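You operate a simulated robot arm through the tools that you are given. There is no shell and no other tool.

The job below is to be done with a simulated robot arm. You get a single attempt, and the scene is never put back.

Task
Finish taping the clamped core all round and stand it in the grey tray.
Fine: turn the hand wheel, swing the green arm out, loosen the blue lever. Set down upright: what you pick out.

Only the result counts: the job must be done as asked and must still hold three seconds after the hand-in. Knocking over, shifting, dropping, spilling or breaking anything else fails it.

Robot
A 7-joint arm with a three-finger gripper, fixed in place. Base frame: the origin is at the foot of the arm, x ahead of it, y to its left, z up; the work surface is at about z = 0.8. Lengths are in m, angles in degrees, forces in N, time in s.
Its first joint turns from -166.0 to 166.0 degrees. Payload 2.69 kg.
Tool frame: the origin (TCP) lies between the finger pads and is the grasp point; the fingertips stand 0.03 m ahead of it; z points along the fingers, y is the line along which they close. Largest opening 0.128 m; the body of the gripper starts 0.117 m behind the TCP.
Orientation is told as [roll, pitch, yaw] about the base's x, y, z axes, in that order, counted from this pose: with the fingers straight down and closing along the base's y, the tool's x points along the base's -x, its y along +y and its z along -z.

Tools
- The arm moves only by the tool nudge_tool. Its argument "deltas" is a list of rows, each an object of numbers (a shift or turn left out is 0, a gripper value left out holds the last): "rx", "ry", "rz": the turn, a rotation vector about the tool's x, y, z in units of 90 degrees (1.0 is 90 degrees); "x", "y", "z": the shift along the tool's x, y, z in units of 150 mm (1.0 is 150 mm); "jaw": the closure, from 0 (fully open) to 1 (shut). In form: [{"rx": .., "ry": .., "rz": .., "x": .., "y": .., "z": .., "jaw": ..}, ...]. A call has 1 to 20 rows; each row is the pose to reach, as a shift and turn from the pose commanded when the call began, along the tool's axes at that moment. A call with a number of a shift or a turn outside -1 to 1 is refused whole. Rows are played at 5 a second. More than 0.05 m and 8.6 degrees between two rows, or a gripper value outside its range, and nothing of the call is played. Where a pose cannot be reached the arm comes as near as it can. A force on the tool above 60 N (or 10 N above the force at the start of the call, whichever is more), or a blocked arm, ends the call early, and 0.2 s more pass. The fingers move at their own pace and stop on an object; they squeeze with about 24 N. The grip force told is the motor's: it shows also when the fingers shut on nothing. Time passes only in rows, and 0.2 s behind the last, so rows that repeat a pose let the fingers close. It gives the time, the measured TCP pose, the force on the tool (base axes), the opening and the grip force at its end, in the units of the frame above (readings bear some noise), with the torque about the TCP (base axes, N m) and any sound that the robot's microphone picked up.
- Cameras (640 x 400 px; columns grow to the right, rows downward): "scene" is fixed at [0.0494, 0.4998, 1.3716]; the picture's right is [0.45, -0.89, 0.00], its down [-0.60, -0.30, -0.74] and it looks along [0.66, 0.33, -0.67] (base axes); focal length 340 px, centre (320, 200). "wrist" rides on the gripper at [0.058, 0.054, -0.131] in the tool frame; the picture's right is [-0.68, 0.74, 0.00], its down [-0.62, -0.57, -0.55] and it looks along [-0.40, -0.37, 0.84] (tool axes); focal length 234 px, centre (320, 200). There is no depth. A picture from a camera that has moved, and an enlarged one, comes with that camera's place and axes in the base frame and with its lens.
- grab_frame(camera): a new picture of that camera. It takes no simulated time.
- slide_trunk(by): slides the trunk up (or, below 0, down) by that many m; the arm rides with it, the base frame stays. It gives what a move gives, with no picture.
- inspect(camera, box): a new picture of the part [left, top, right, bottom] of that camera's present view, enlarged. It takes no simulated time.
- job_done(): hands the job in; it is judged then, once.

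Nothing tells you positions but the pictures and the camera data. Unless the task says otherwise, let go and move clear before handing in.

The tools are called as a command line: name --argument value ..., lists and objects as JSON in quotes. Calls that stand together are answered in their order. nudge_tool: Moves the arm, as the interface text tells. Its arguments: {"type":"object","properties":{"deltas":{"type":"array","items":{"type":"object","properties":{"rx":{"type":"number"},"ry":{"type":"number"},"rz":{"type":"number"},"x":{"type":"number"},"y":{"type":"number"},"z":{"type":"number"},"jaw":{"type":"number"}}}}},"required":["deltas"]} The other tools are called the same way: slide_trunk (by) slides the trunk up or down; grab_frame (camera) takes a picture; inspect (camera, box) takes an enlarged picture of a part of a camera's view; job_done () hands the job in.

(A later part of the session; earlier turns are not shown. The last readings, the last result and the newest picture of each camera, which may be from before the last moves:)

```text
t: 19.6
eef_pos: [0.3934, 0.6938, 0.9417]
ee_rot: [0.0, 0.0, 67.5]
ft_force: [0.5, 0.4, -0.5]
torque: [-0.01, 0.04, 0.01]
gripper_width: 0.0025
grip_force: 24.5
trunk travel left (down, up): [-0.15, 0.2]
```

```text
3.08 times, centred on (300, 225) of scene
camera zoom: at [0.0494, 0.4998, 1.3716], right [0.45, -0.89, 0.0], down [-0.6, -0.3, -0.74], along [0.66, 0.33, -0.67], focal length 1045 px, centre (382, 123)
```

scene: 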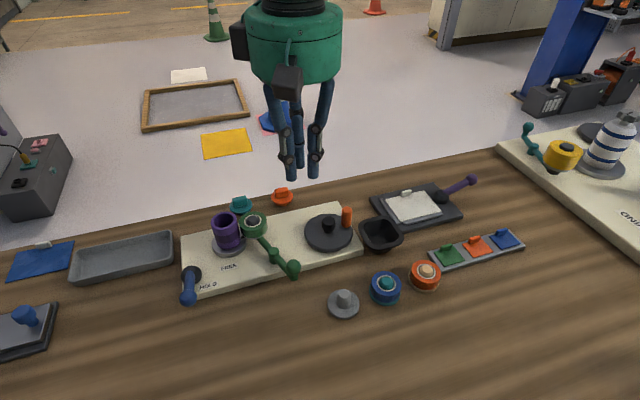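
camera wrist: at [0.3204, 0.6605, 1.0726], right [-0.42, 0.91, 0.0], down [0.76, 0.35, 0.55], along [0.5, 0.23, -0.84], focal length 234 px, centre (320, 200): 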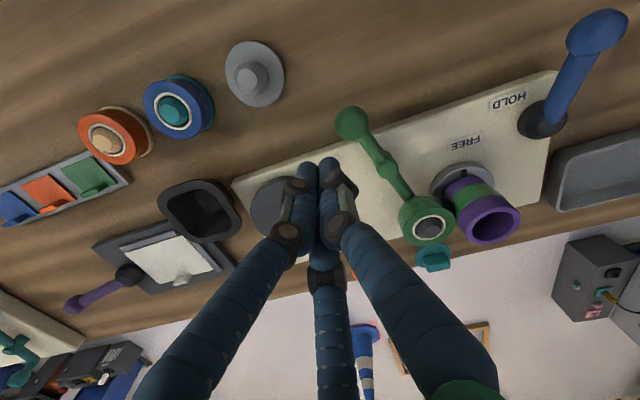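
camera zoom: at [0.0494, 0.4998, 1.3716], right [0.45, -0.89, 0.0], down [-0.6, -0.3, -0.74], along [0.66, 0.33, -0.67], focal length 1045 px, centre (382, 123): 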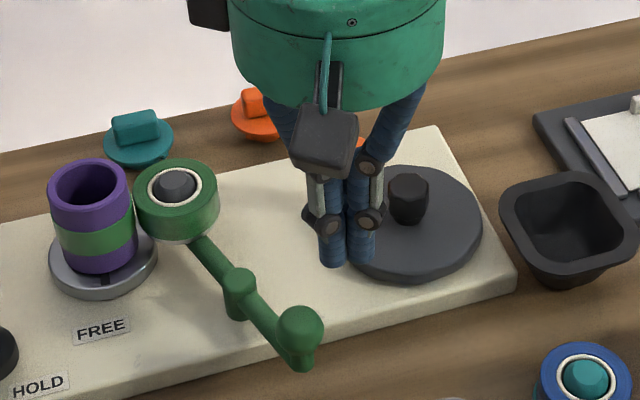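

The closed fingers are about 37 mm from the ball centre, clear on the push side. I'll lower to ball height.

nudge_tool --deltas '[{"z": 0.15}, {"z": 0.28}, {"z": 0.37}, {"z": 0.37}]'

inspect --camera "scene" --box '[220, 160, 380, 290]'

inspect --camera "wrist" --box '[240, 60, 440, 200]'

```text
t: 20.6
eef_pos: [0.3917, 0.6939, 0.8858]
ee_rot: [0.0, 0.1, 67.5]
ft_force: [-0.4, -0.5, -1.0]
torque: [0.02, -0.02, 0.02]
gripper_width: 0.0023
grip_force: 24.2
trunk travel left (down, up): [-0.15, 0.2]
```

```text
3.08 times, centred on (300, 225) of scene
camera zoom: at [0.0494, 0.4998, 1.3716], right [0.45, -0.89, 0.0], down [-0.6, -0.3, -0.74], along [0.66, 0.33, -0.67], focal length 1045 px, centre (382, 123)
```

zoom: 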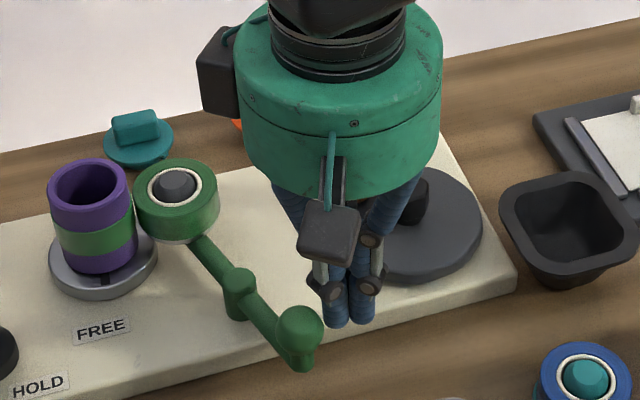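

```text
2.86 times, centred on (340, 130) of wrist
camera zoom: at [0.3197, 0.6602, 1.0173], right [-0.42, 0.91, 0.0], down [0.76, 0.35, 0.55], along [0.5, 0.23, -0.84], focal length 669 px, centre (263, 400)
```

zoom: 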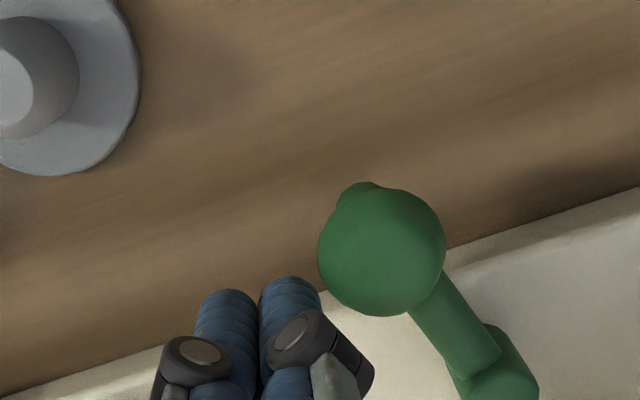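

The fingers are beside the ball without contact. I'll push the ball along its arc, away from the wheel, so the roll swings off the core, beginning with about 20°.

nudge_tool --deltas '[{"x": 0.0154, "y": 0.0564}, {"x": 0.023, "y": 0.0966}, {"x": 0.0269, "y": 0.1369}, {"x": 0.0272, "y": 0.1767}, {"x": 0.0239, "y": 0.2157}, {"x": 0.0239, "y": 0.2157}]'

inspect --camera "scene" --box '[190, 180, 350, 300]'

grab_frame --camera "wrist"

```text
t: 22.0
eef_pos: [0.3605, 0.7034, 0.8871]
ee_rot: [0.0, 0.0, 67.5]
ft_force: [-0.3, -0.3, -0.3]
torque: [-0.04, -0.01, 0.02]
gripper_width: 0.0024
grip_force: 24.4
trunk travel left (down, up): [-0.15, 0.2]
```

```text
3.33 times, centred on (270, 240) of scene
camera zoom: at [0.0494, 0.4998, 1.3716], right [0.45, -0.89, 0.0], down [-0.6, -0.3, -0.74], along [0.66, 0.33, -0.67], focal length 1132 px, centre (487, 67)
```

zoom: 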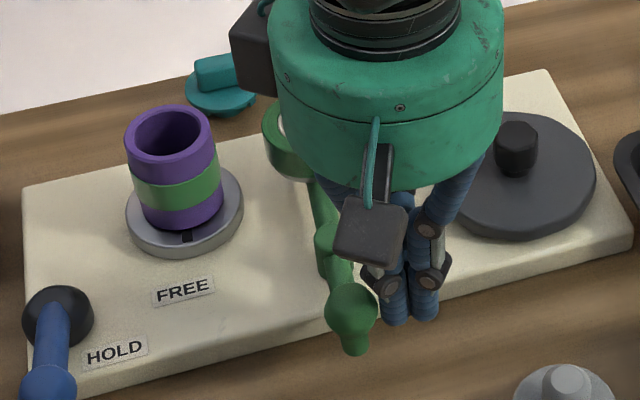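

```text
taken
camera wrist: at [0.2887, 0.6693, 1.0171], right [-0.42, 0.91, 0.0], down [0.76, 0.35, 0.55], along [0.5, 0.23, -0.84], focal length 234 px, centre (320, 200)
```

wrist: 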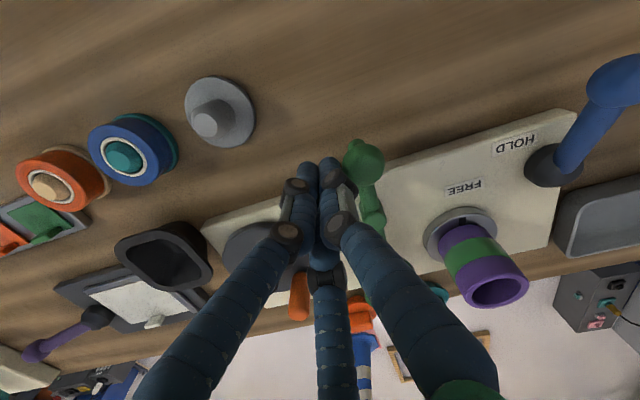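

The arm swings freely with almost no force, and the roll is leaving the core. I'll continue the arc by another 27°.

nudge_tool --deltas '[{"x": -0.0004, "y": 0.0461}, {"x": -0.0056, "y": 0.0919}, {"x": -0.0156, "y": 0.1368}, {"x": -0.0301, "y": 0.1805}, {"x": -0.0392, "y": 0.2017}, {"x": -0.0392, "y": 0.2017}]'

grab_frame --camera "wrist"

inspect --camera "scene" --box '[190, 180, 350, 300]'

```text
t: 23.4
eef_pos: [0.3352, 0.7195, 0.8865]
ee_rot: [-0.1, 0.0, 67.5]
ft_force: [-0.3, 0.6, -0.8]
torque: [0.03, -0.02, 0.0]
gripper_width: 0.0022
grip_force: 24.4
trunk travel left (down, up): [-0.15, 0.2]
```

```text
taken
camera wrist: at [0.2627, 0.6864, 1.0172], right [-0.42, 0.91, 0.0], down [0.76, 0.35, 0.55], along [0.5, 0.23, -0.84], focal length 234 px, centre (320, 200)
```

wrist: 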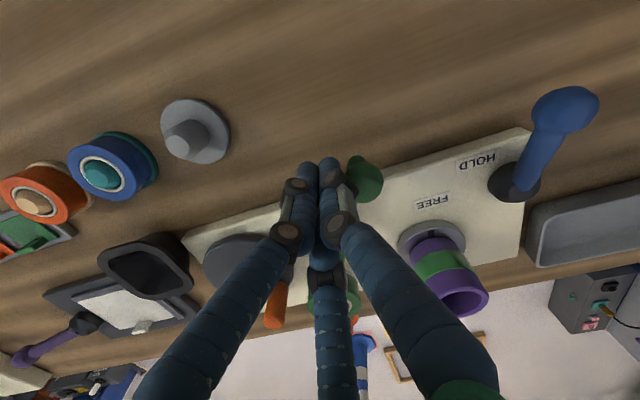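

```text
3.33 times, centred on (270, 240) of scene
camera zoom: at [0.0494, 0.4998, 1.3716], right [0.45, -0.89, 0.0], down [-0.6, -0.3, -0.74], along [0.66, 0.33, -0.67], focal length 1132 px, centre (487, 67)
```

zoom: 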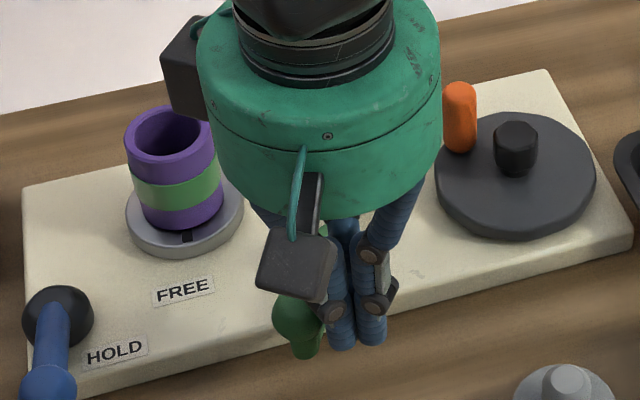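

The arm is now swung roughly 50° with no load. I'll back off from the ball, rise, and look at the result.

nudge_tool --deltas '[{"x": 0.04, "y": -0.0915}, {"x": 0.04, "y": -0.0915, "z": -0.25}, {"x": 0.04, "y": -0.0915, "z": -0.55}, {"x": 0.04, "y": -0.0915, "z": -0.85}, {"x": 0.04, "y": -0.0915, "z": -1.0}]'

grab_frame --camera "wrist"

inspect --camera "scene" --box '[170, 180, 350, 310]'

```text
t: 24.6
eef_pos: [0.345, 0.71, 1.0366]
ee_rot: [0.0, 0.0, 67.5]
ft_force: [0.4, -0.1, 0.7]
torque: [0.04, -0.02, -0.01]
gripper_width: 0.0022
grip_force: 24.2
trunk travel left (down, up): [-0.15, 0.2]
```

```text
taken
camera wrist: at [0.2733, 0.6751, 1.168], right [-0.42, 0.91, 0.0], down [0.76, 0.35, 0.55], along [0.5, 0.23, -0.84], focal length 234 px, centre (320, 200)
```

wrist: 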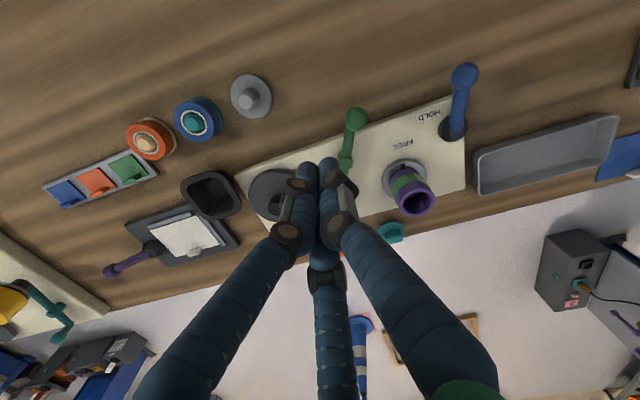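

```text
3.08 times, centred on (260, 245) of scene
camera zoom: at [0.0494, 0.4998, 1.3716], right [0.45, -0.89, 0.0], down [-0.6, -0.3, -0.74], along [0.66, 0.33, -0.67], focal length 1045 px, centre (505, 62)
```

zoom: 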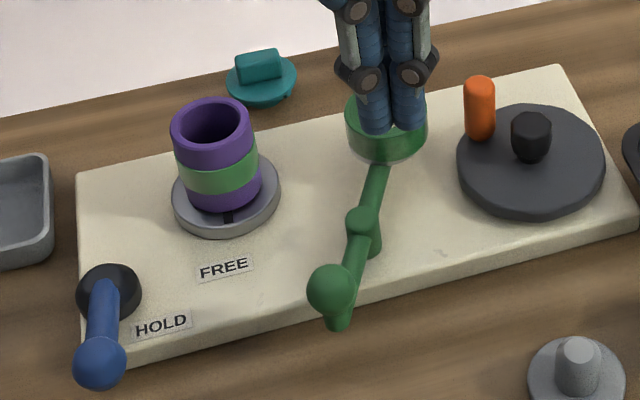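

The green arm is swung well clear and the core is free of the roll. Next is the blue lever: hub about (0.277, 0.877), ball about (0.230, 0.841, 0.86). I'll move the closed fingers over to its left side.

nudge_tool --deltas '[{"x": -0.108, "y": 0.212}, {"x": -0.216, "y": 0.424}, {"x": -0.324, "y": 0.636}]'

nudge_tool --deltas '[{"x": -0.108, "y": 0.212}, {"x": -0.216, "y": 0.424}, {"x": -0.324, "y": 0.636}, {"x": -0.324, "y": 0.636, "z": 0.3}, {"x": -0.324, "y": 0.636, "z": 0.55}, {"x": -0.324, "y": 0.636, "z": 0.55}]'

grab_frame --camera "wrist"

inspect --camera "scene" --box '[100, 180, 300, 330]'

```text
t: 25.4
eef_pos: [0.2759, 0.7904, 1.0359]
ee_rot: [0.0, 0.0, 67.5]
ft_force: [0.0, 0.6, 0.9]
torque: [0.01, -0.02, -0.01]
gripper_width: 0.0022
grip_force: 24.4
trunk travel left (down, up): [-0.15, 0.2]
```

```text
t: 26.8
eef_pos: [0.2072, 0.872, 0.9535]
ee_rot: [-0.1, -0.1, 67.5]
ft_force: [-0.1, 1.1, -0.2]
torque: [-0.08, 0.07, 0.0]
gripper_width: 0.0023
grip_force: 23.4
trunk travel left (down, up): [-0.15, 0.2]
```

```text
taken
camera wrist: at [0.1354, 0.8386, 1.0848], right [-0.42, 0.91, 0.0], down [0.76, 0.35, 0.55], along [0.5, 0.23, -0.84], focal length 234 px, centre (320, 200)
```

wrist: 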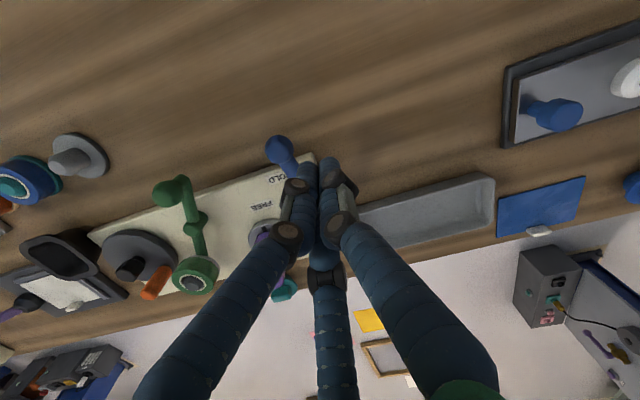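

```text
2.67 times, centred on (200, 255) of scene
camera zoom: at [0.0494, 0.4998, 1.3716], right [0.45, -0.89, 0.0], down [-0.6, -0.3, -0.74], along [0.66, 0.33, -0.67], focal length 906 px, centre (640, 53)
```

zoom: 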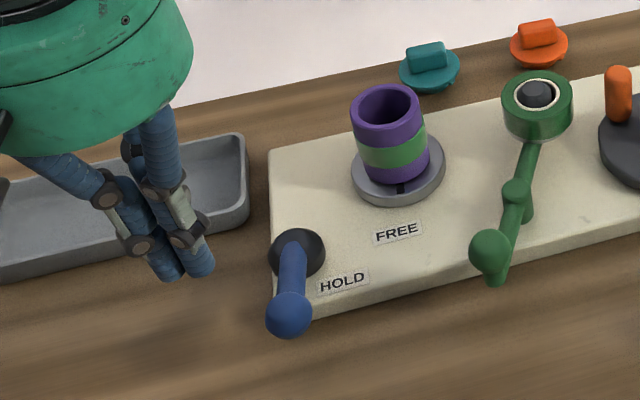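

The fingers are to the left of the lever ball with clearance. I'll lower beside it.

nudge_tool --deltas '[{"z": 0.2}, {"z": 0.38}, {"z": 0.49}, {"z": 0.49}]'

inspect --camera "wrist" --box '[200, 60, 400, 200]'

inspect --camera "scene" --box '[100, 180, 300, 330]'

```text
t: 27.8
eef_pos: [0.206, 0.8713, 0.8807]
ee_rot: [0.1, 0.1, 67.4]
ft_force: [0.3, -0.3, 0.4]
torque: [0.0, 0.02, -0.02]
gripper_width: 0.0022
grip_force: 23.9
trunk travel left (down, up): [-0.15, 0.2]
```

```text
2.86 times, centred on (300, 130) of wrist
camera zoom: at [0.1343, 0.8384, 1.0111], right [-0.42, 0.91, 0.0], down [0.76, 0.35, 0.55], along [0.5, 0.23, -0.84], focal length 669 px, centre (377, 400)
```

zoom: 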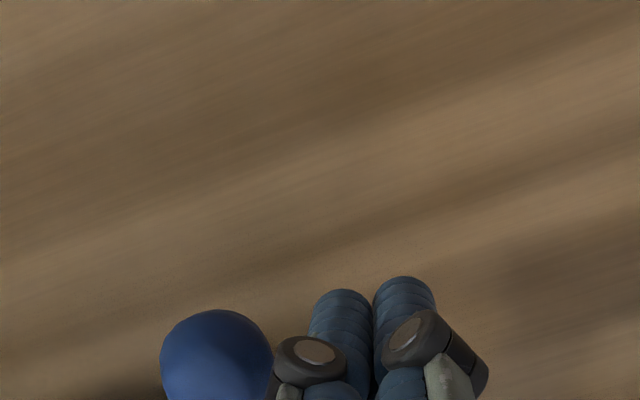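

```text
2.67 times, centred on (200, 255) of scene
camera zoom: at [0.0494, 0.4998, 1.3716], right [0.45, -0.89, 0.0], down [-0.6, -0.3, -0.74], along [0.66, 0.33, -0.67], focal length 906 px, centre (640, 53)
```

zoom: 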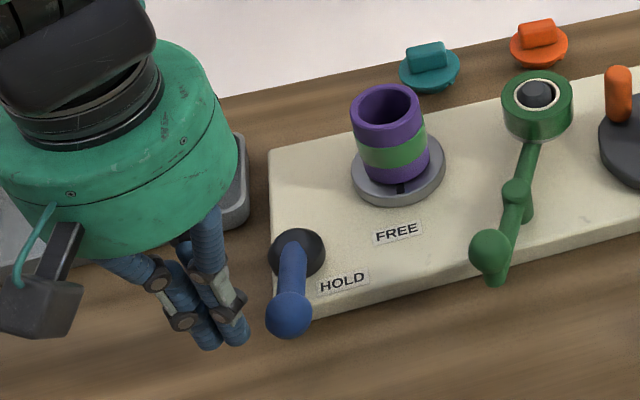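

The fingers are beside the lever ball. I'll push it around its hub counter-clockwise, toward FREE, in a first arc.

nudge_tool --deltas '[{"x": 0.0311, "y": -0.0405}, {"x": 0.065, "y": -0.0728}, {"x": 0.0949, "y": -0.1081}, {"x": 0.1255, "y": -0.1416}, {"x": 0.1525, "y": -0.178}, {"x": 0.1755, "y": -0.2171}, {"x": 0.1755, "y": -0.2171}]'

inspect --camera "scene" --box '[100, 180, 300, 330]'

grab_frame --camera "wrist"

```text
t: 29.4
eef_pos: [0.2256, 0.8339, 0.8797]
ee_rot: [0.0, -0.1, 67.5]
ft_force: [0.2, 0.3, 0.6]
torque: [0.02, -0.01, -0.01]
gripper_width: 0.002
grip_force: 24.1
trunk travel left (down, up): [-0.15, 0.2]
```

```text
2.67 times, centred on (200, 255) of scene
camera zoom: at [0.0494, 0.4998, 1.3716], right [0.45, -0.89, 0.0], down [-0.6, -0.3, -0.74], along [0.66, 0.33, -0.67], focal length 906 px, centre (640, 53)
```

zoom: 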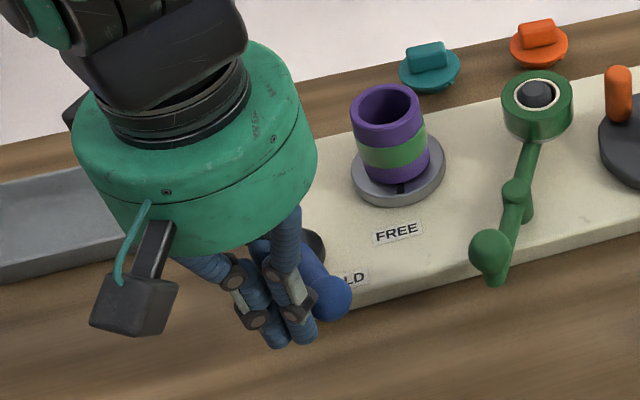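

```text
taken
camera wrist: at [0.1542, 0.8011, 1.0111], right [-0.42, 0.91, 0.0], down [0.76, 0.35, 0.55], along [0.5, 0.23, -0.84], focal length 234 px, centre (320, 200)
```

wrist: 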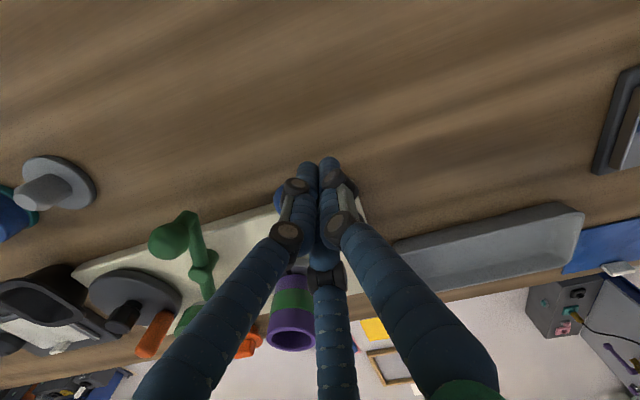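

The lever moves easily toward FREE. I'll continue the arc to about 70° of lever turn and check.

nudge_tool --deltas '[{"x": 0.0241, "y": -0.0555}, {"x": 0.0403, "y": -0.1137}, {"x": 0.0481, "y": -0.1737}, {"x": 0.0476, "y": -0.2341}, {"x": 0.0387, "y": -0.2939}, {"x": 0.0387, "y": -0.2939}]'

inspect --camera "scene" --box '[100, 180, 300, 330]'

```text
t: 30.8
eef_pos: [0.2653, 0.8124, 0.8811]
ee_rot: [0.1, 0.0, 67.6]
ft_force: [-0.6, -0.2, -0.3]
torque: [0.03, 0.0, -0.03]
gripper_width: 0.0022
grip_force: 23.3
trunk travel left (down, up): [-0.15, 0.2]
```

```text
2.67 times, centred on (200, 255) of scene
camera zoom: at [0.0494, 0.4998, 1.3716], right [0.45, -0.89, 0.0], down [-0.6, -0.3, -0.74], along [0.66, 0.33, -0.67], focal length 906 px, centre (640, 53)
```

zoom: 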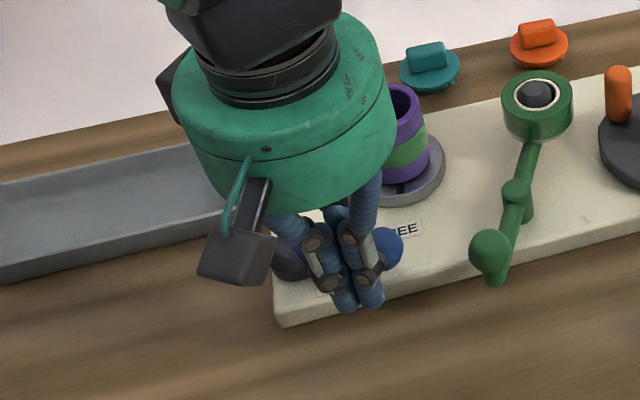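

The lever has turned about 72° and points close to the FREE label. I'll push it the last part slowly, watching for a stop.

nudge_tool --deltas '[{"x": -0.0172, "y": -0.058}, {"x": -0.0423, "y": -0.113}, {"x": -0.0747, "y": -0.1639}, {"x": -0.1036, "y": -0.199}, {"x": -0.1036, "y": -0.199}]'

inspect --camera "scene" --box '[100, 180, 300, 330]'

grab_frame --camera "wrist"

```text
t: 31.7
eef_pos: [0.2846, 0.8123, 0.8801]
ee_rot: [0.2, 0.5, 67.7]
ft_force: [-15.1, -4.7, 3.2]
torque: [0.17, 0.19, 0.04]
gripper_width: 0.0019
grip_force: 24.7
trunk travel left (down, up): [-0.15, 0.2]
stopped in row 4: the force on the tool passed its limit at 70 N (the readings are from after the stop); the commanded pose is now the measured one
```

```text
2.67 times, centred on (200, 255) of scene
camera zoom: at [0.0494, 0.4998, 1.3716], right [0.45, -0.89, 0.0], down [-0.6, -0.3, -0.74], along [0.66, 0.33, -0.67], focal length 906 px, centre (640, 53)
```

zoom: 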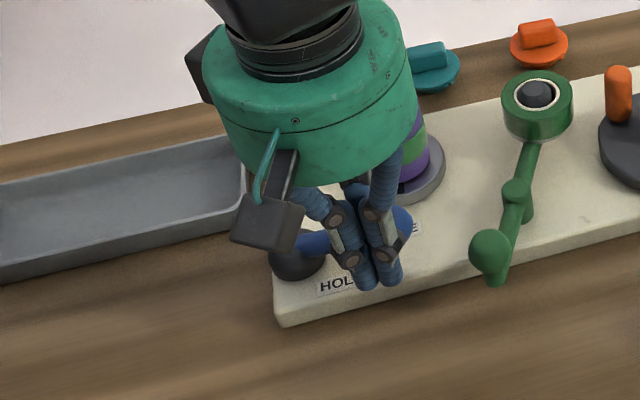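

```text
taken
camera wrist: at [0.2137, 0.7798, 1.0109], right [-0.43, 0.91, 0.0], down [0.76, 0.36, 0.54], along [0.49, 0.23, -0.84], focal length 234 px, centre (320, 200)
```

wrist: 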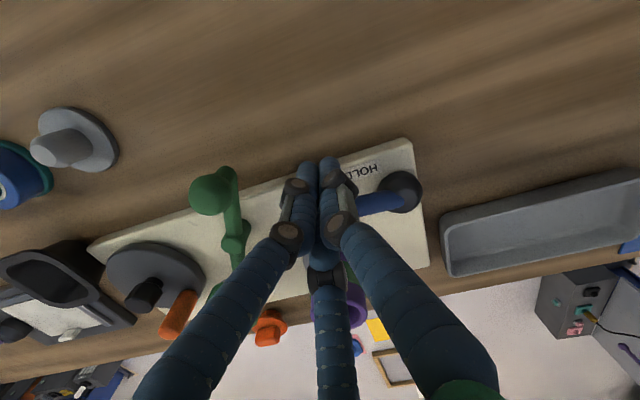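

The lever has come to its stop pointing at FREE, and the board has not shifted. I'll back away from it and rise to check.

nudge_tool --deltas '[{"x": 0.083, "y": 0.0558}, {"x": 0.083, "y": 0.0558, "z": -0.25}, {"x": 0.083, "y": 0.0558, "z": -0.55}, {"x": 0.083, "y": 0.0558, "z": -0.85}, {"x": 0.083, "y": 0.0558, "z": -1.0}]'

grab_frame --camera "wrist"

inspect --camera "scene" --box '[100, 180, 300, 330]'

```text
t: 32.9
eef_pos: [0.277, 0.8054, 1.0296]
ee_rot: [0.2, 0.3, 67.7]
ft_force: [0.0, -0.6, 0.0]
torque: [0.03, -0.01, -0.01]
gripper_width: 0.002
grip_force: 24.1
trunk travel left (down, up): [-0.15, 0.2]
```

```text
taken
camera wrist: at [0.2049, 0.7728, 1.1611], right [-0.42, 0.91, 0.0], down [0.76, 0.36, 0.54], along [0.49, 0.23, -0.84], focal length 234 px, centre (320, 200)
```

wrist: 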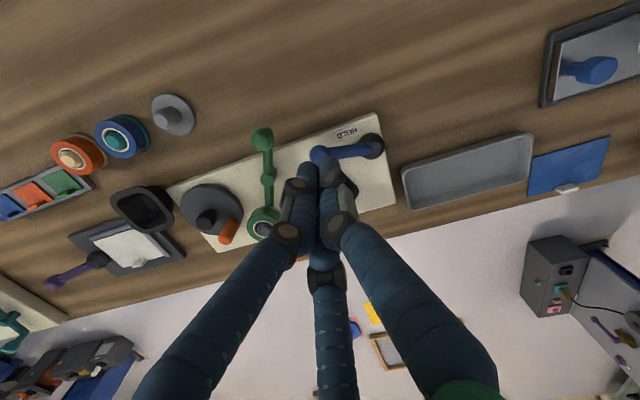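

```text
2.67 times, centred on (200, 255) of scene
camera zoom: at [0.0494, 0.4998, 1.3716], right [0.45, -0.89, 0.0], down [-0.6, -0.3, -0.74], along [0.66, 0.33, -0.67], focal length 906 px, centre (640, 53)
```

zoom: 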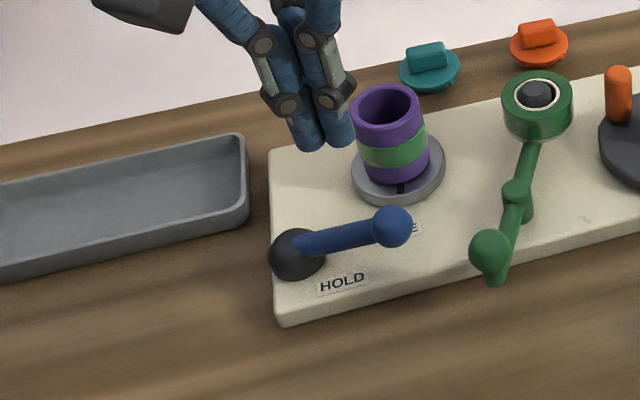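

The lever now points at FREE, so the core is loose. Before gripping it I'll test with the empty hand how far out over the tray the arm can reach with the tool vertical.

nudge_tool --deltas '[{"x": -0.224, "y": 0.058, "z": 0.05}, {"x": -0.448, "y": 0.117, "z": 0.1}, {"x": -0.672, "y": 0.175, "z": 0.1667}, {"x": -0.672, "y": 0.175, "z": 0.1667}]'

nudge_tool --deltas '[{"x": -0.224, "y": 0.058, "z": 0.05}, {"x": -0.448, "y": 0.117, "z": 0.1}, {"x": -0.672, "y": 0.175, "z": 0.1667}, {"x": -0.672, "y": 0.175, "z": 0.1667}, {"x": -0.672, "y": 0.175, "z": 0.1667}]'

grab_frame --camera "wrist"

grab_frame --camera "scene"

```text
t: 33.9
eef_pos: [0.2889, 0.91, 1.0034]
ee_rot: [0.3, 0.4, 67.7]
ft_force: [0.2, 0.7, 0.2]
torque: [0.01, 0.02, -0.01]
gripper_width: 0.002
grip_force: 23.6
trunk travel left (down, up): [-0.15, 0.2]
```

```text
t: 35.1
eef_pos: [0.3031, 1.0117, 0.9739]
ee_rot: [0.2, 0.6, 67.7]
ft_force: [0.1, 0.2, -0.8]
torque: [0.02, 0.04, 0.02]
gripper_width: 0.0024
grip_force: 24.0
trunk travel left (down, up): [-0.15, 0.2]
```

```text
taken
camera wrist: at [0.2319, 0.9799, 1.1072], right [-0.42, 0.91, 0.0], down [0.76, 0.36, 0.54], along [0.49, 0.23, -0.84], focal length 234 px, centre (320, 200)
```

wrist: 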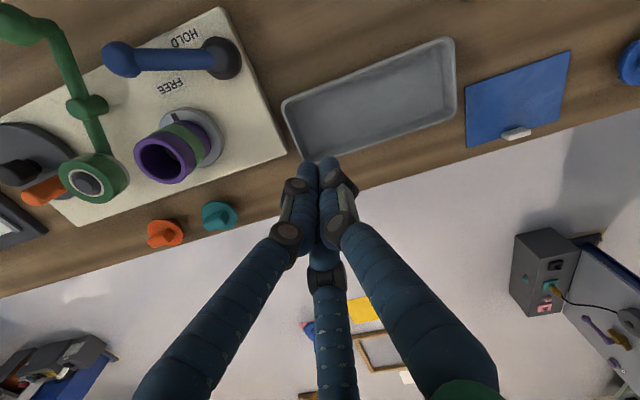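

```text
taken
```

scene: 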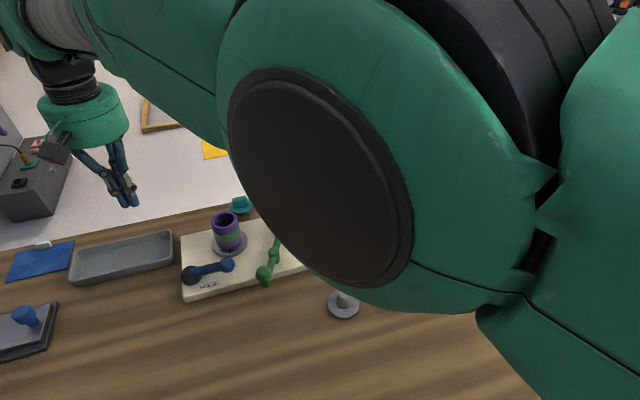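

Vertical reach over the tray works at this height (1.056 m out), and lowering the trunk will keep it when going down. I'll measure the tray from here.

inspect --camera "wrist" --box '[260, 20, 480, 180]'

inspect --camera "wrist" --box '[100, 80, 300, 220]'

inspect --camera "scene" --box '[50, 180, 290, 330]'

```text
2.50 times, centred on (370, 100) of wrist
camera zoom: at [0.2319, 0.9799, 1.1072], right [-0.42, 0.91, 0.0], down [0.76, 0.36, 0.54], along [0.49, 0.23, -0.84], focal length 585 px, centre (195, 450)
```

zoom: 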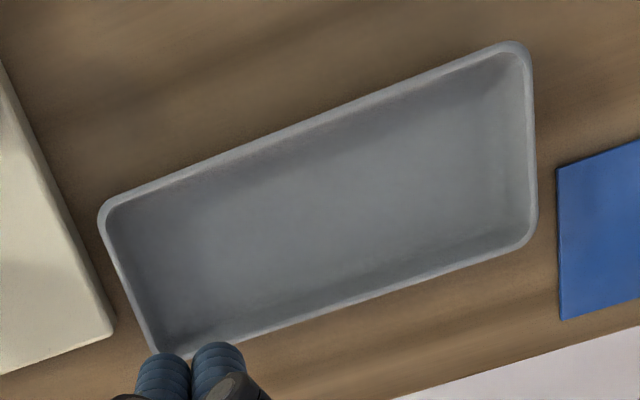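

```text
2.86 times, centred on (200, 150) of wrist
camera zoom: at [0.2319, 0.9799, 1.1072], right [-0.42, 0.91, 0.0], down [0.76, 0.36, 0.54], along [0.49, 0.23, -0.84], focal length 669 px, centre (663, 343)
```

zoom: 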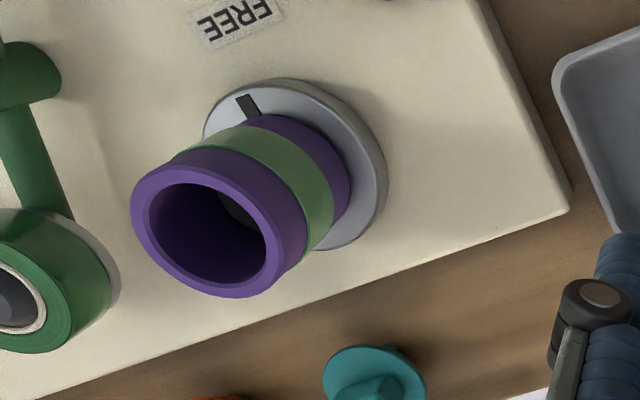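

```text
2.67 times, centred on (170, 255) of scene
camera zoom: at [0.0494, 0.4998, 1.3716], right [0.45, -0.89, 0.0], down [-0.6, -0.3, -0.74], along [0.66, 0.33, -0.67], focal length 906 px, centre (720, 53)
```

zoom: 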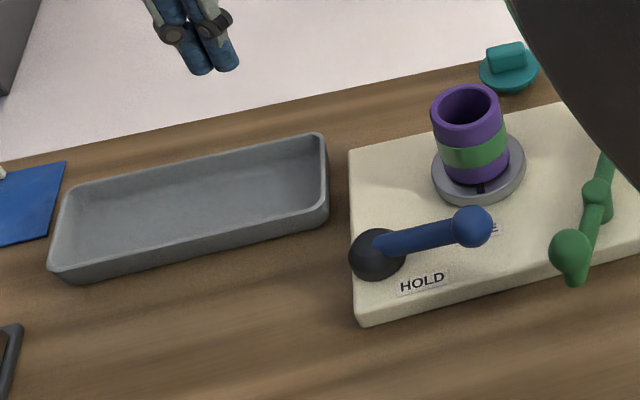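

The tape also shows green on the core's left and back-left side, so it is wrapped all round. The tray's right end is reachable near (0.298, 1.016). I'll go back over the core with the hand open.

nudge_tool --deltas '[{"x": 0.17, "y": -0.21, "z": -0.1, "jaw": 0.3}, {"x": 0.34, "y": -0.42, "z": -0.15, "jaw": 0.3}, {"x": 0.51, "y": -0.63, "z": -0.15, "jaw": 0.3}, {"x": 0.671, "y": -0.8365, "z": -0.15, "jaw": 0.3}, {"x": 0.671, "y": -0.8365, "z": -0.15, "jaw": 0.3}]'

grab_frame --camera "wrist"

inspect --camera "scene" --box '[150, 140, 310, 270]'

```text
t: 36.3
eef_pos: [0.3832, 0.868, 1.0006]
ee_rot: [0.3, 0.4, 67.7]
ft_force: [-0.1, -0.3, 0.5]
torque: [0.05, 0.04, 0.02]
gripper_width: 0.09
grip_force: 0.1
trunk travel left (down, up): [-0.15, 0.2]
```

```text
taken
camera wrist: at [0.3114, 0.8364, 1.132], right [-0.42, 0.91, 0.0], down [0.76, 0.36, 0.54], along [0.49, 0.23, -0.84], focal length 234 px, centre (320, 200)
```

wrist: 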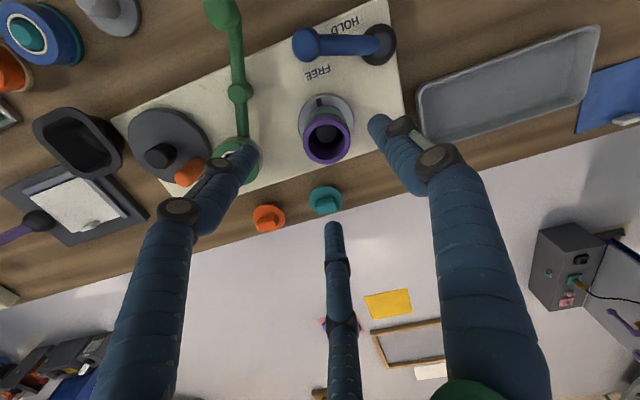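

```text
3.08 times, centred on (230, 205) of scene
camera zoom: at [0.0494, 0.4998, 1.3716], right [0.45, -0.89, 0.0], down [-0.6, -0.3, -0.74], along [0.66, 0.33, -0.67], focal length 1045 px, centre (597, 185)
```

zoom: 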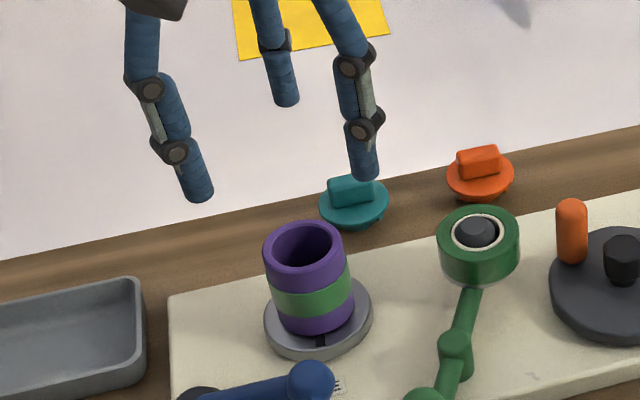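

The hand is open above the core. I'll zoom to align it precisely.

inspect --camera "wrist" --box '[260, 80, 400, 180]'

inspect --camera "scene" --box '[205, 200, 265, 250]'

```text
4.00 times, centred on (330, 130) of wrist
camera zoom: at [0.3114, 0.8364, 1.132], right [-0.42, 0.91, 0.0], down [0.76, 0.36, 0.54], along [0.49, 0.23, -0.84], focal length 937 px, centre (280, 480)
```

zoom: 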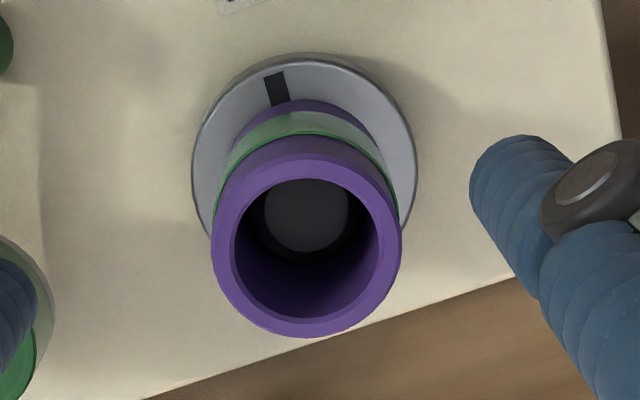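

```text
8.00 times, centred on (235, 225) of scene
camera zoom: at [0.0494, 0.4998, 1.3716], right [0.45, -0.89, 0.0], down [-0.6, -0.3, -0.74], along [0.66, 0.33, -0.67], focal length 2717 px, centre (1000, 0)
```

zoom: 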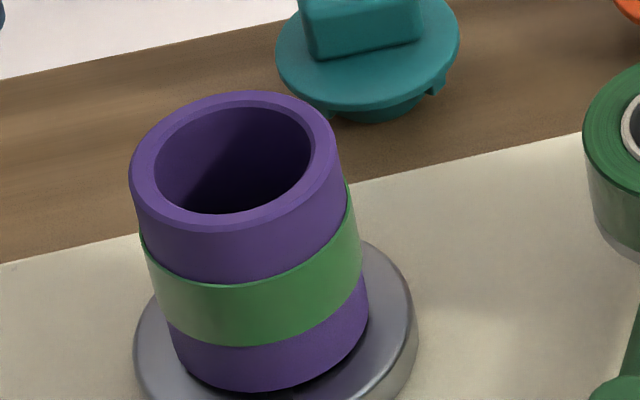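

The core axis is at about (0.380, 0.875), top near z 0.898. I'll shift onto it and lower most of the way, then check.

nudge_tool --deltas '[{"x": -0.036, "y": 0.0363, "jaw": 0.3}, {"x": -0.036, "y": 0.0363, "z": 0.25, "jaw": 0.3}, {"x": -0.036, "y": 0.0363, "z": 0.46, "jaw": 0.3}, {"x": -0.036, "y": 0.0363, "z": 0.46, "jaw": 0.3}]'

grab_frame --camera "wrist"

inspect --camera "scene" --box '[170, 160, 300, 270]'

```text
t: 37.3
eef_pos: [0.3795, 0.8782, 0.9311]
ee_rot: [0.2, 0.4, 67.8]
ft_force: [0.7, 0.4, -1.4]
torque: [-0.04, 0.02, -0.03]
gripper_width: 0.0895
grip_force: 0.0
trunk travel left (down, up): [-0.15, 0.2]
```

```text
taken
camera wrist: at [0.307, 0.8451, 1.0627], right [-0.42, 0.91, 0.0], down [0.76, 0.36, 0.54], along [0.49, 0.23, -0.84], focal length 234 px, centre (320, 200)
```

wrist: 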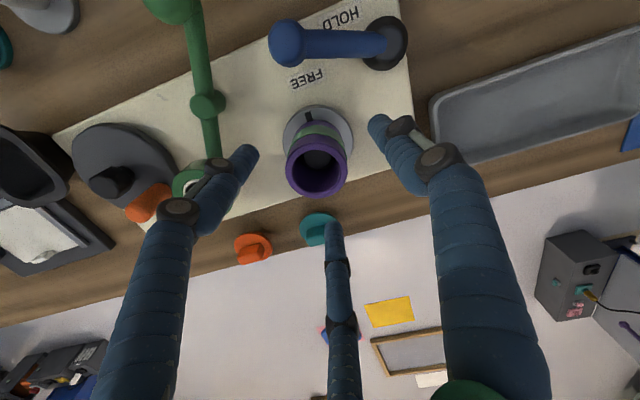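

```text
3.64 times, centred on (235, 215) of scene
camera zoom: at [0.0494, 0.4998, 1.3716], right [0.45, -0.89, 0.0], down [-0.6, -0.3, -0.74], along [0.66, 0.33, -0.67], focal length 1235 px, centre (629, 146)
```

zoom: 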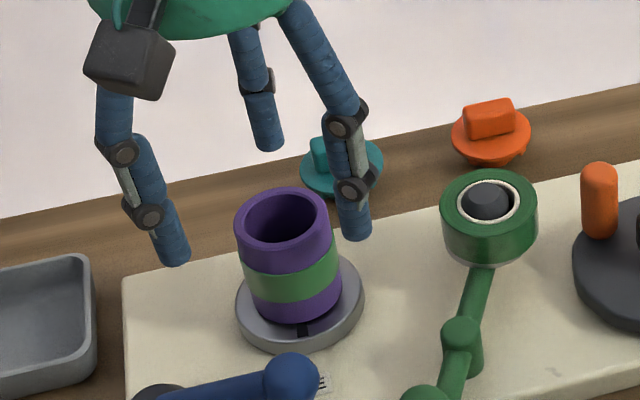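

The three fingertips are centred around the core rim. I'll lower the last 27 mm and close on the core.

nudge_tool --deltas '[{"z": 0.1, "jaw": 0.3}, {"z": 0.18, "jaw": 0.3}, {"z": 0.18, "jaw": 0.45}, {"z": 0.18, "jaw": 0.6}, {"z": 0.18, "jaw": 0.8}, {"z": 0.18, "jaw": 0.8}, {"z": 0.18, "jaw": 0.8}]'

inspect --camera "scene" --box '[170, 160, 300, 270]'

inspect --camera "wrist" --box '[220, 80, 420, 240]'

```text
t: 38.9
eef_pos: [0.3786, 0.8769, 0.9042]
ee_rot: [0.2, 0.5, 67.7]
ft_force: [5.1, 0.2, -0.3]
torque: [0.0, -0.26, -0.01]
gripper_width: 0.0462
grip_force: 23.8
trunk travel left (down, up): [-0.15, 0.2]
```

```text
3.64 times, centred on (235, 215) of scene
camera zoom: at [0.0494, 0.4998, 1.3716], right [0.45, -0.89, 0.0], down [-0.6, -0.3, -0.74], along [0.66, 0.33, -0.67], focal length 1235 px, centre (629, 146)
```

zoom: 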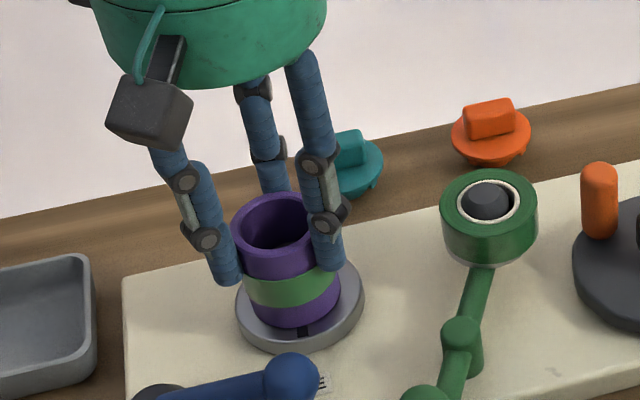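

```text
2.50 times, centred on (320, 160) of wrist
camera zoom: at [0.3072, 0.8444, 1.0356], right [-0.42, 0.91, 0.0], down [0.76, 0.36, 0.54], along [0.49, 0.23, -0.84], focal length 585 px, centre (320, 300)
```

zoom: 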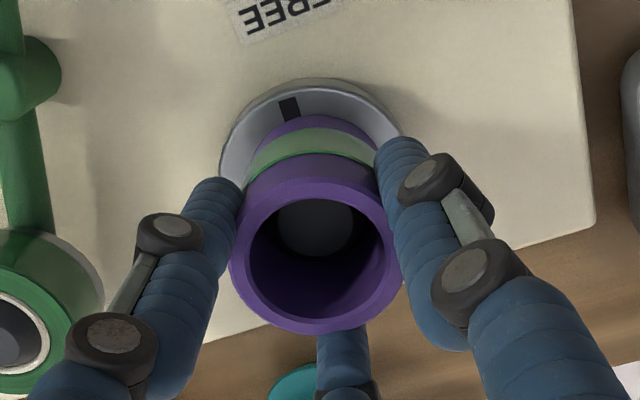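

The core is gripped at 46 mm width with full grip force. I'll lift straight up slowly and check that it comes free.

nudge_tool --deltas '[{"jaw": 0.9}, {"z": -0.06, "jaw": 0.9}, {"z": -0.13, "jaw": 0.9}, {"z": -0.2, "jaw": 0.9}, {"z": -0.27, "jaw": 0.9}, {"z": -0.27, "jaw": 0.9}]'

inspect --camera "scene" --box '[150, 140, 310, 290]'

```text
t: 40.3
eef_pos: [0.3781, 0.8777, 0.9453]
ee_rot: [0.2, 0.5, 67.7]
ft_force: [0.5, -0.1, -0.6]
torque: [0.02, 0.02, 0.02]
gripper_width: 0.0462
grip_force: 23.7
trunk travel left (down, up): [-0.15, 0.2]
```

```text
2.67 times, centred on (230, 215) of scene
camera zoom: at [0.0494, 0.4998, 1.3716], right [0.45, -0.89, 0.0], down [-0.6, -0.3, -0.74], along [0.66, 0.33, -0.67], focal length 906 px, centre (560, 160)
```

zoom: 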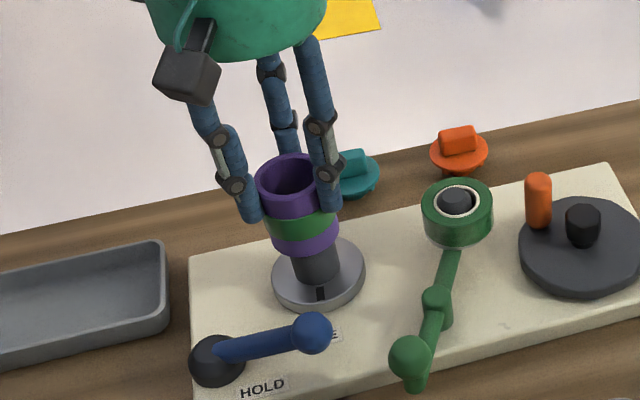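

The core is lifting cleanly off its spindle. I'll raise it further until it is well clear.

nudge_tool --deltas '[{"z": -0.12}, {"z": -0.25}, {"z": -0.38}, {"z": -0.38}]'

inspect --camera "scene" --box '[130, 120, 310, 290]'

grab_frame --camera "wrist"

```text
t: 41.3
eef_pos: [0.3777, 0.8782, 1.0022]
ee_rot: [0.2, 0.5, 67.7]
ft_force: [-0.1, 0.1, -0.2]
torque: [-0.01, -0.02, -0.01]
gripper_width: 0.0462
grip_force: 24.3
trunk travel left (down, up): [-0.15, 0.2]
```

```text
2.35 times, centred on (220, 205) of scene
camera zoom: at [0.0494, 0.4998, 1.3716], right [0.45, -0.89, 0.0], down [-0.6, -0.3, -0.74], along [0.66, 0.33, -0.67], focal length 799 px, centre (555, 188)
```

zoom: 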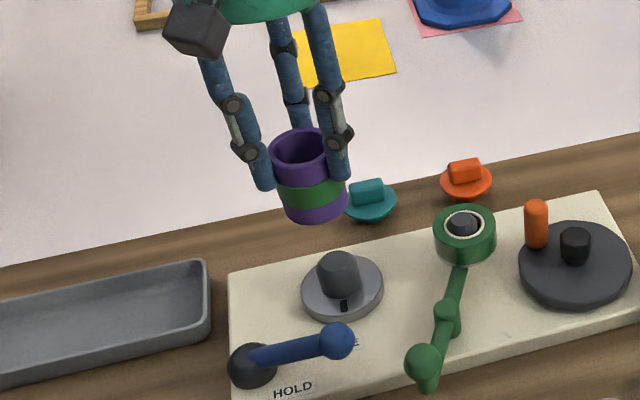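

```text
taken
camera wrist: at [0.3069, 0.8446, 1.1339], right [-0.42, 0.91, 0.0], down [0.76, 0.36, 0.54], along [0.49, 0.23, -0.84], focal length 234 px, centre (320, 200)
```

wrist: 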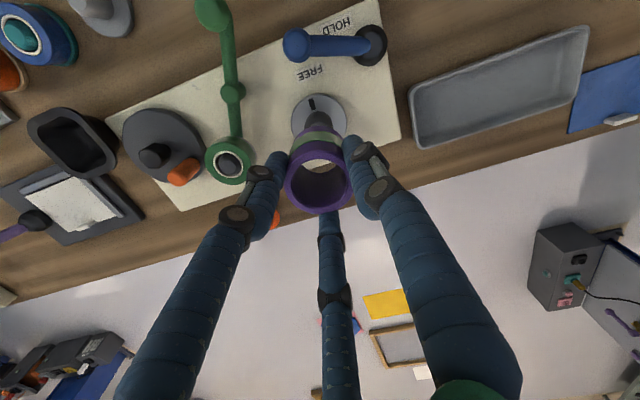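

The core is clear and held upright. I'll carry it level to above the tray's right end.

nudge_tool --deltas '[{"x": -0.108, "y": 0.14}, {"x": -0.217, "y": 0.281}, {"x": -0.325, "y": 0.4216}, {"x": -0.434, "y": 0.562}, {"x": -0.542, "y": 0.703}, {"x": -0.6507, "y": 0.8433}, {"x": -0.6507, "y": 0.8433}, {"x": -0.6507, "y": 0.8433}]'

grab_frame --camera "wrist"

grab_frame --camera "scene"

```text
t: 43.1
eef_pos: [0.2979, 1.0171, 1.0025]
ee_rot: [0.2, 0.4, 67.7]
ft_force: [-0.8, -0.4, 0.2]
torque: [0.04, 0.01, -0.01]
gripper_width: 0.0463
grip_force: 23.7
trunk travel left (down, up): [-0.15, 0.2]
```

```text
taken
camera wrist: at [0.2272, 0.9838, 1.134], right [-0.42, 0.91, 0.0], down [0.76, 0.36, 0.54], along [0.49, 0.23, -0.84], focal length 234 px, centre (320, 200)
```

wrist: 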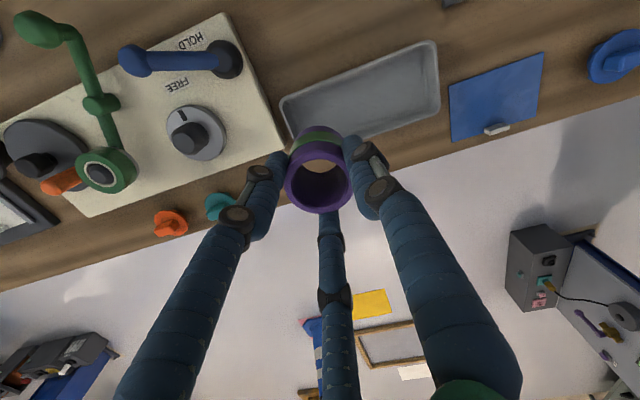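

```text
taken
```

scene: 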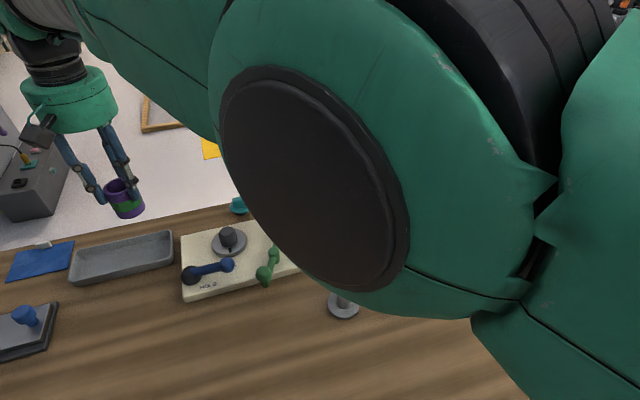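

The core is held above the tray's right end. I'll lower the trunk part-way so the arm keeps its reach, then check alignment over the tray.

slide_trunk --by -0.04

slide_trunk --by -0.04

grab_frame --camera "wrist"

grab_frame --camera "scene"

```text
t: 44.0
eef_pos: [0.2986, 1.0167, 0.9622]
ee_rot: [0.3, 0.2, 67.7]
ft_force: [-0.8, -0.1, -1.2]
torque: [0.01, 0.0, 0.02]
gripper_width: 0.046
grip_force: 24.0
trunk travel left (down, up): [-0.11, 0.24]
```

```text
t: 44.8
eef_pos: [0.2984, 1.0163, 0.9236]
ee_rot: [0.2, 0.4, 67.7]
ft_force: [-0.5, 0.7, 0.1]
torque: [0.01, -0.02, 0.01]
gripper_width: 0.0463
grip_force: 23.8
trunk travel left (down, up): [-0.07, 0.28]
```

```text
taken
camera wrist: at [0.2273, 0.9838, 1.0543], right [-0.42, 0.91, 0.0], down [0.76, 0.36, 0.54], along [0.49, 0.23, -0.84], focal length 234 px, centre (320, 200)
```

wrist: 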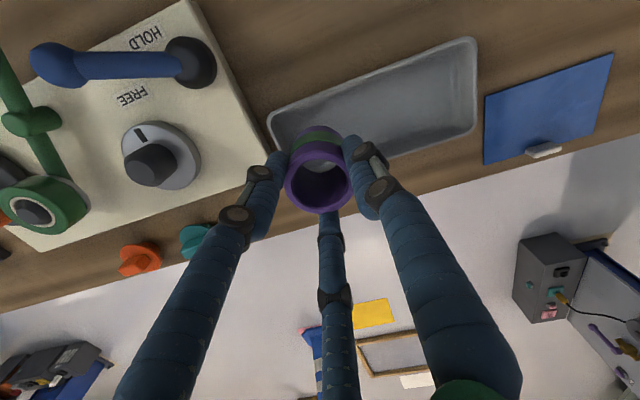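

```text
taken
```

scene: 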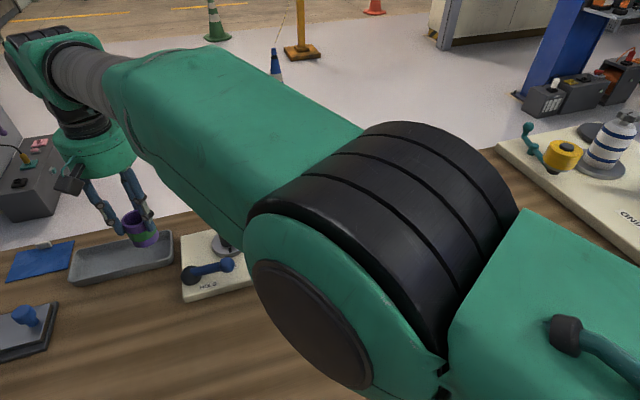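

The trunk slide works well. I'll check the core's alignment over the tray closely.

inspect --camera "wrist" --box '[250, 20, 490, 220]'

inspect --camera "scene" --box '[50, 190, 200, 300]'

```text
2.00 times, centred on (370, 120) of wrist
camera zoom: at [0.2273, 0.9838, 1.0543], right [-0.42, 0.91, 0.0], down [0.76, 0.36, 0.54], along [0.49, 0.23, -0.84], focal length 468 px, centre (220, 360)
```

zoom: 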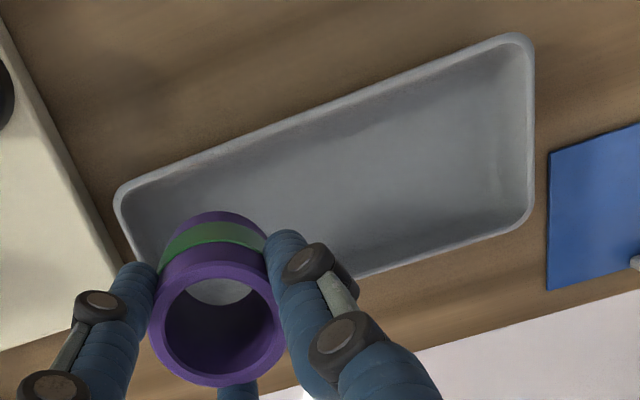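

```text
3.64 times, centred on (125, 245) of scene
camera zoom: at [0.0494, 0.4998, 1.3716], right [0.45, -0.89, 0.0], down [-0.6, -0.3, -0.74], along [0.66, 0.33, -0.67], focal length 1235 px, centre (1029, 36)
```

zoom: 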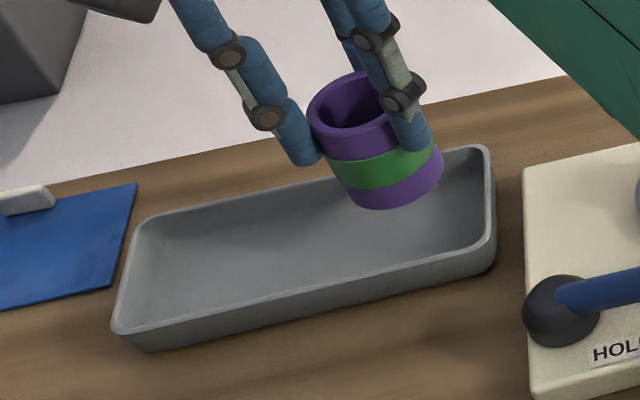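

The core is centred over the tray within a couple of mm, with about 1 cm to the end wall. I'll lower another 4 cm with the trunk.

slide_trunk --by -0.04

inspect --camera "scene" --box '[50, 190, 200, 300]'

inspect --camera "wrist" --box '[230, 20, 470, 220]'

```text
t: 45.6
eef_pos: [0.2991, 1.0173, 0.8828]
ee_rot: [0.2, 0.4, 67.7]
ft_force: [0.6, -0.3, -1.3]
torque: [0.06, -0.02, 0.01]
gripper_width: 0.0458
grip_force: 24.2
trunk travel left (down, up): [-0.03, 0.32]
```

```text
3.64 times, centred on (125, 245) of scene
camera zoom: at [0.0494, 0.4998, 1.3716], right [0.45, -0.89, 0.0], down [-0.6, -0.3, -0.74], along [0.66, 0.33, -0.67], focal length 1235 px, centre (1029, 36)
```

zoom: 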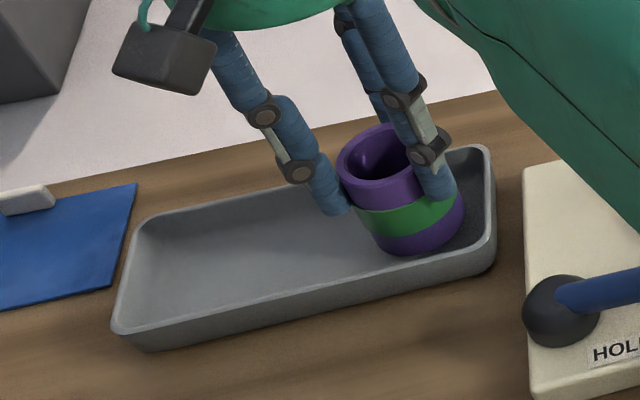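

```text
2.00 times, centred on (350, 120) of wrist
camera zoom: at [0.2273, 0.9838, 1.0142], right [-0.42, 0.91, 0.0], down [0.76, 0.36, 0.54], along [0.49, 0.23, -0.84], focal length 468 px, centre (260, 360)
```

zoom: 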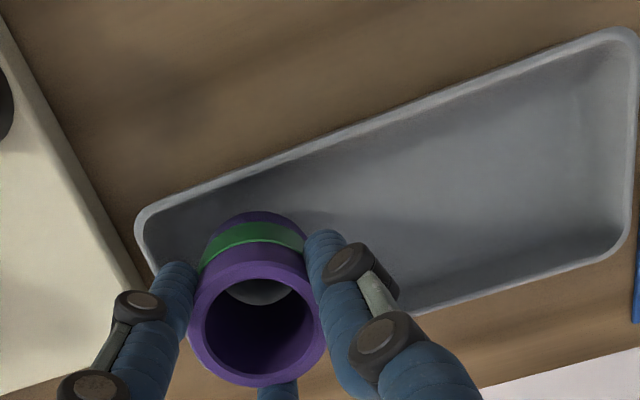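

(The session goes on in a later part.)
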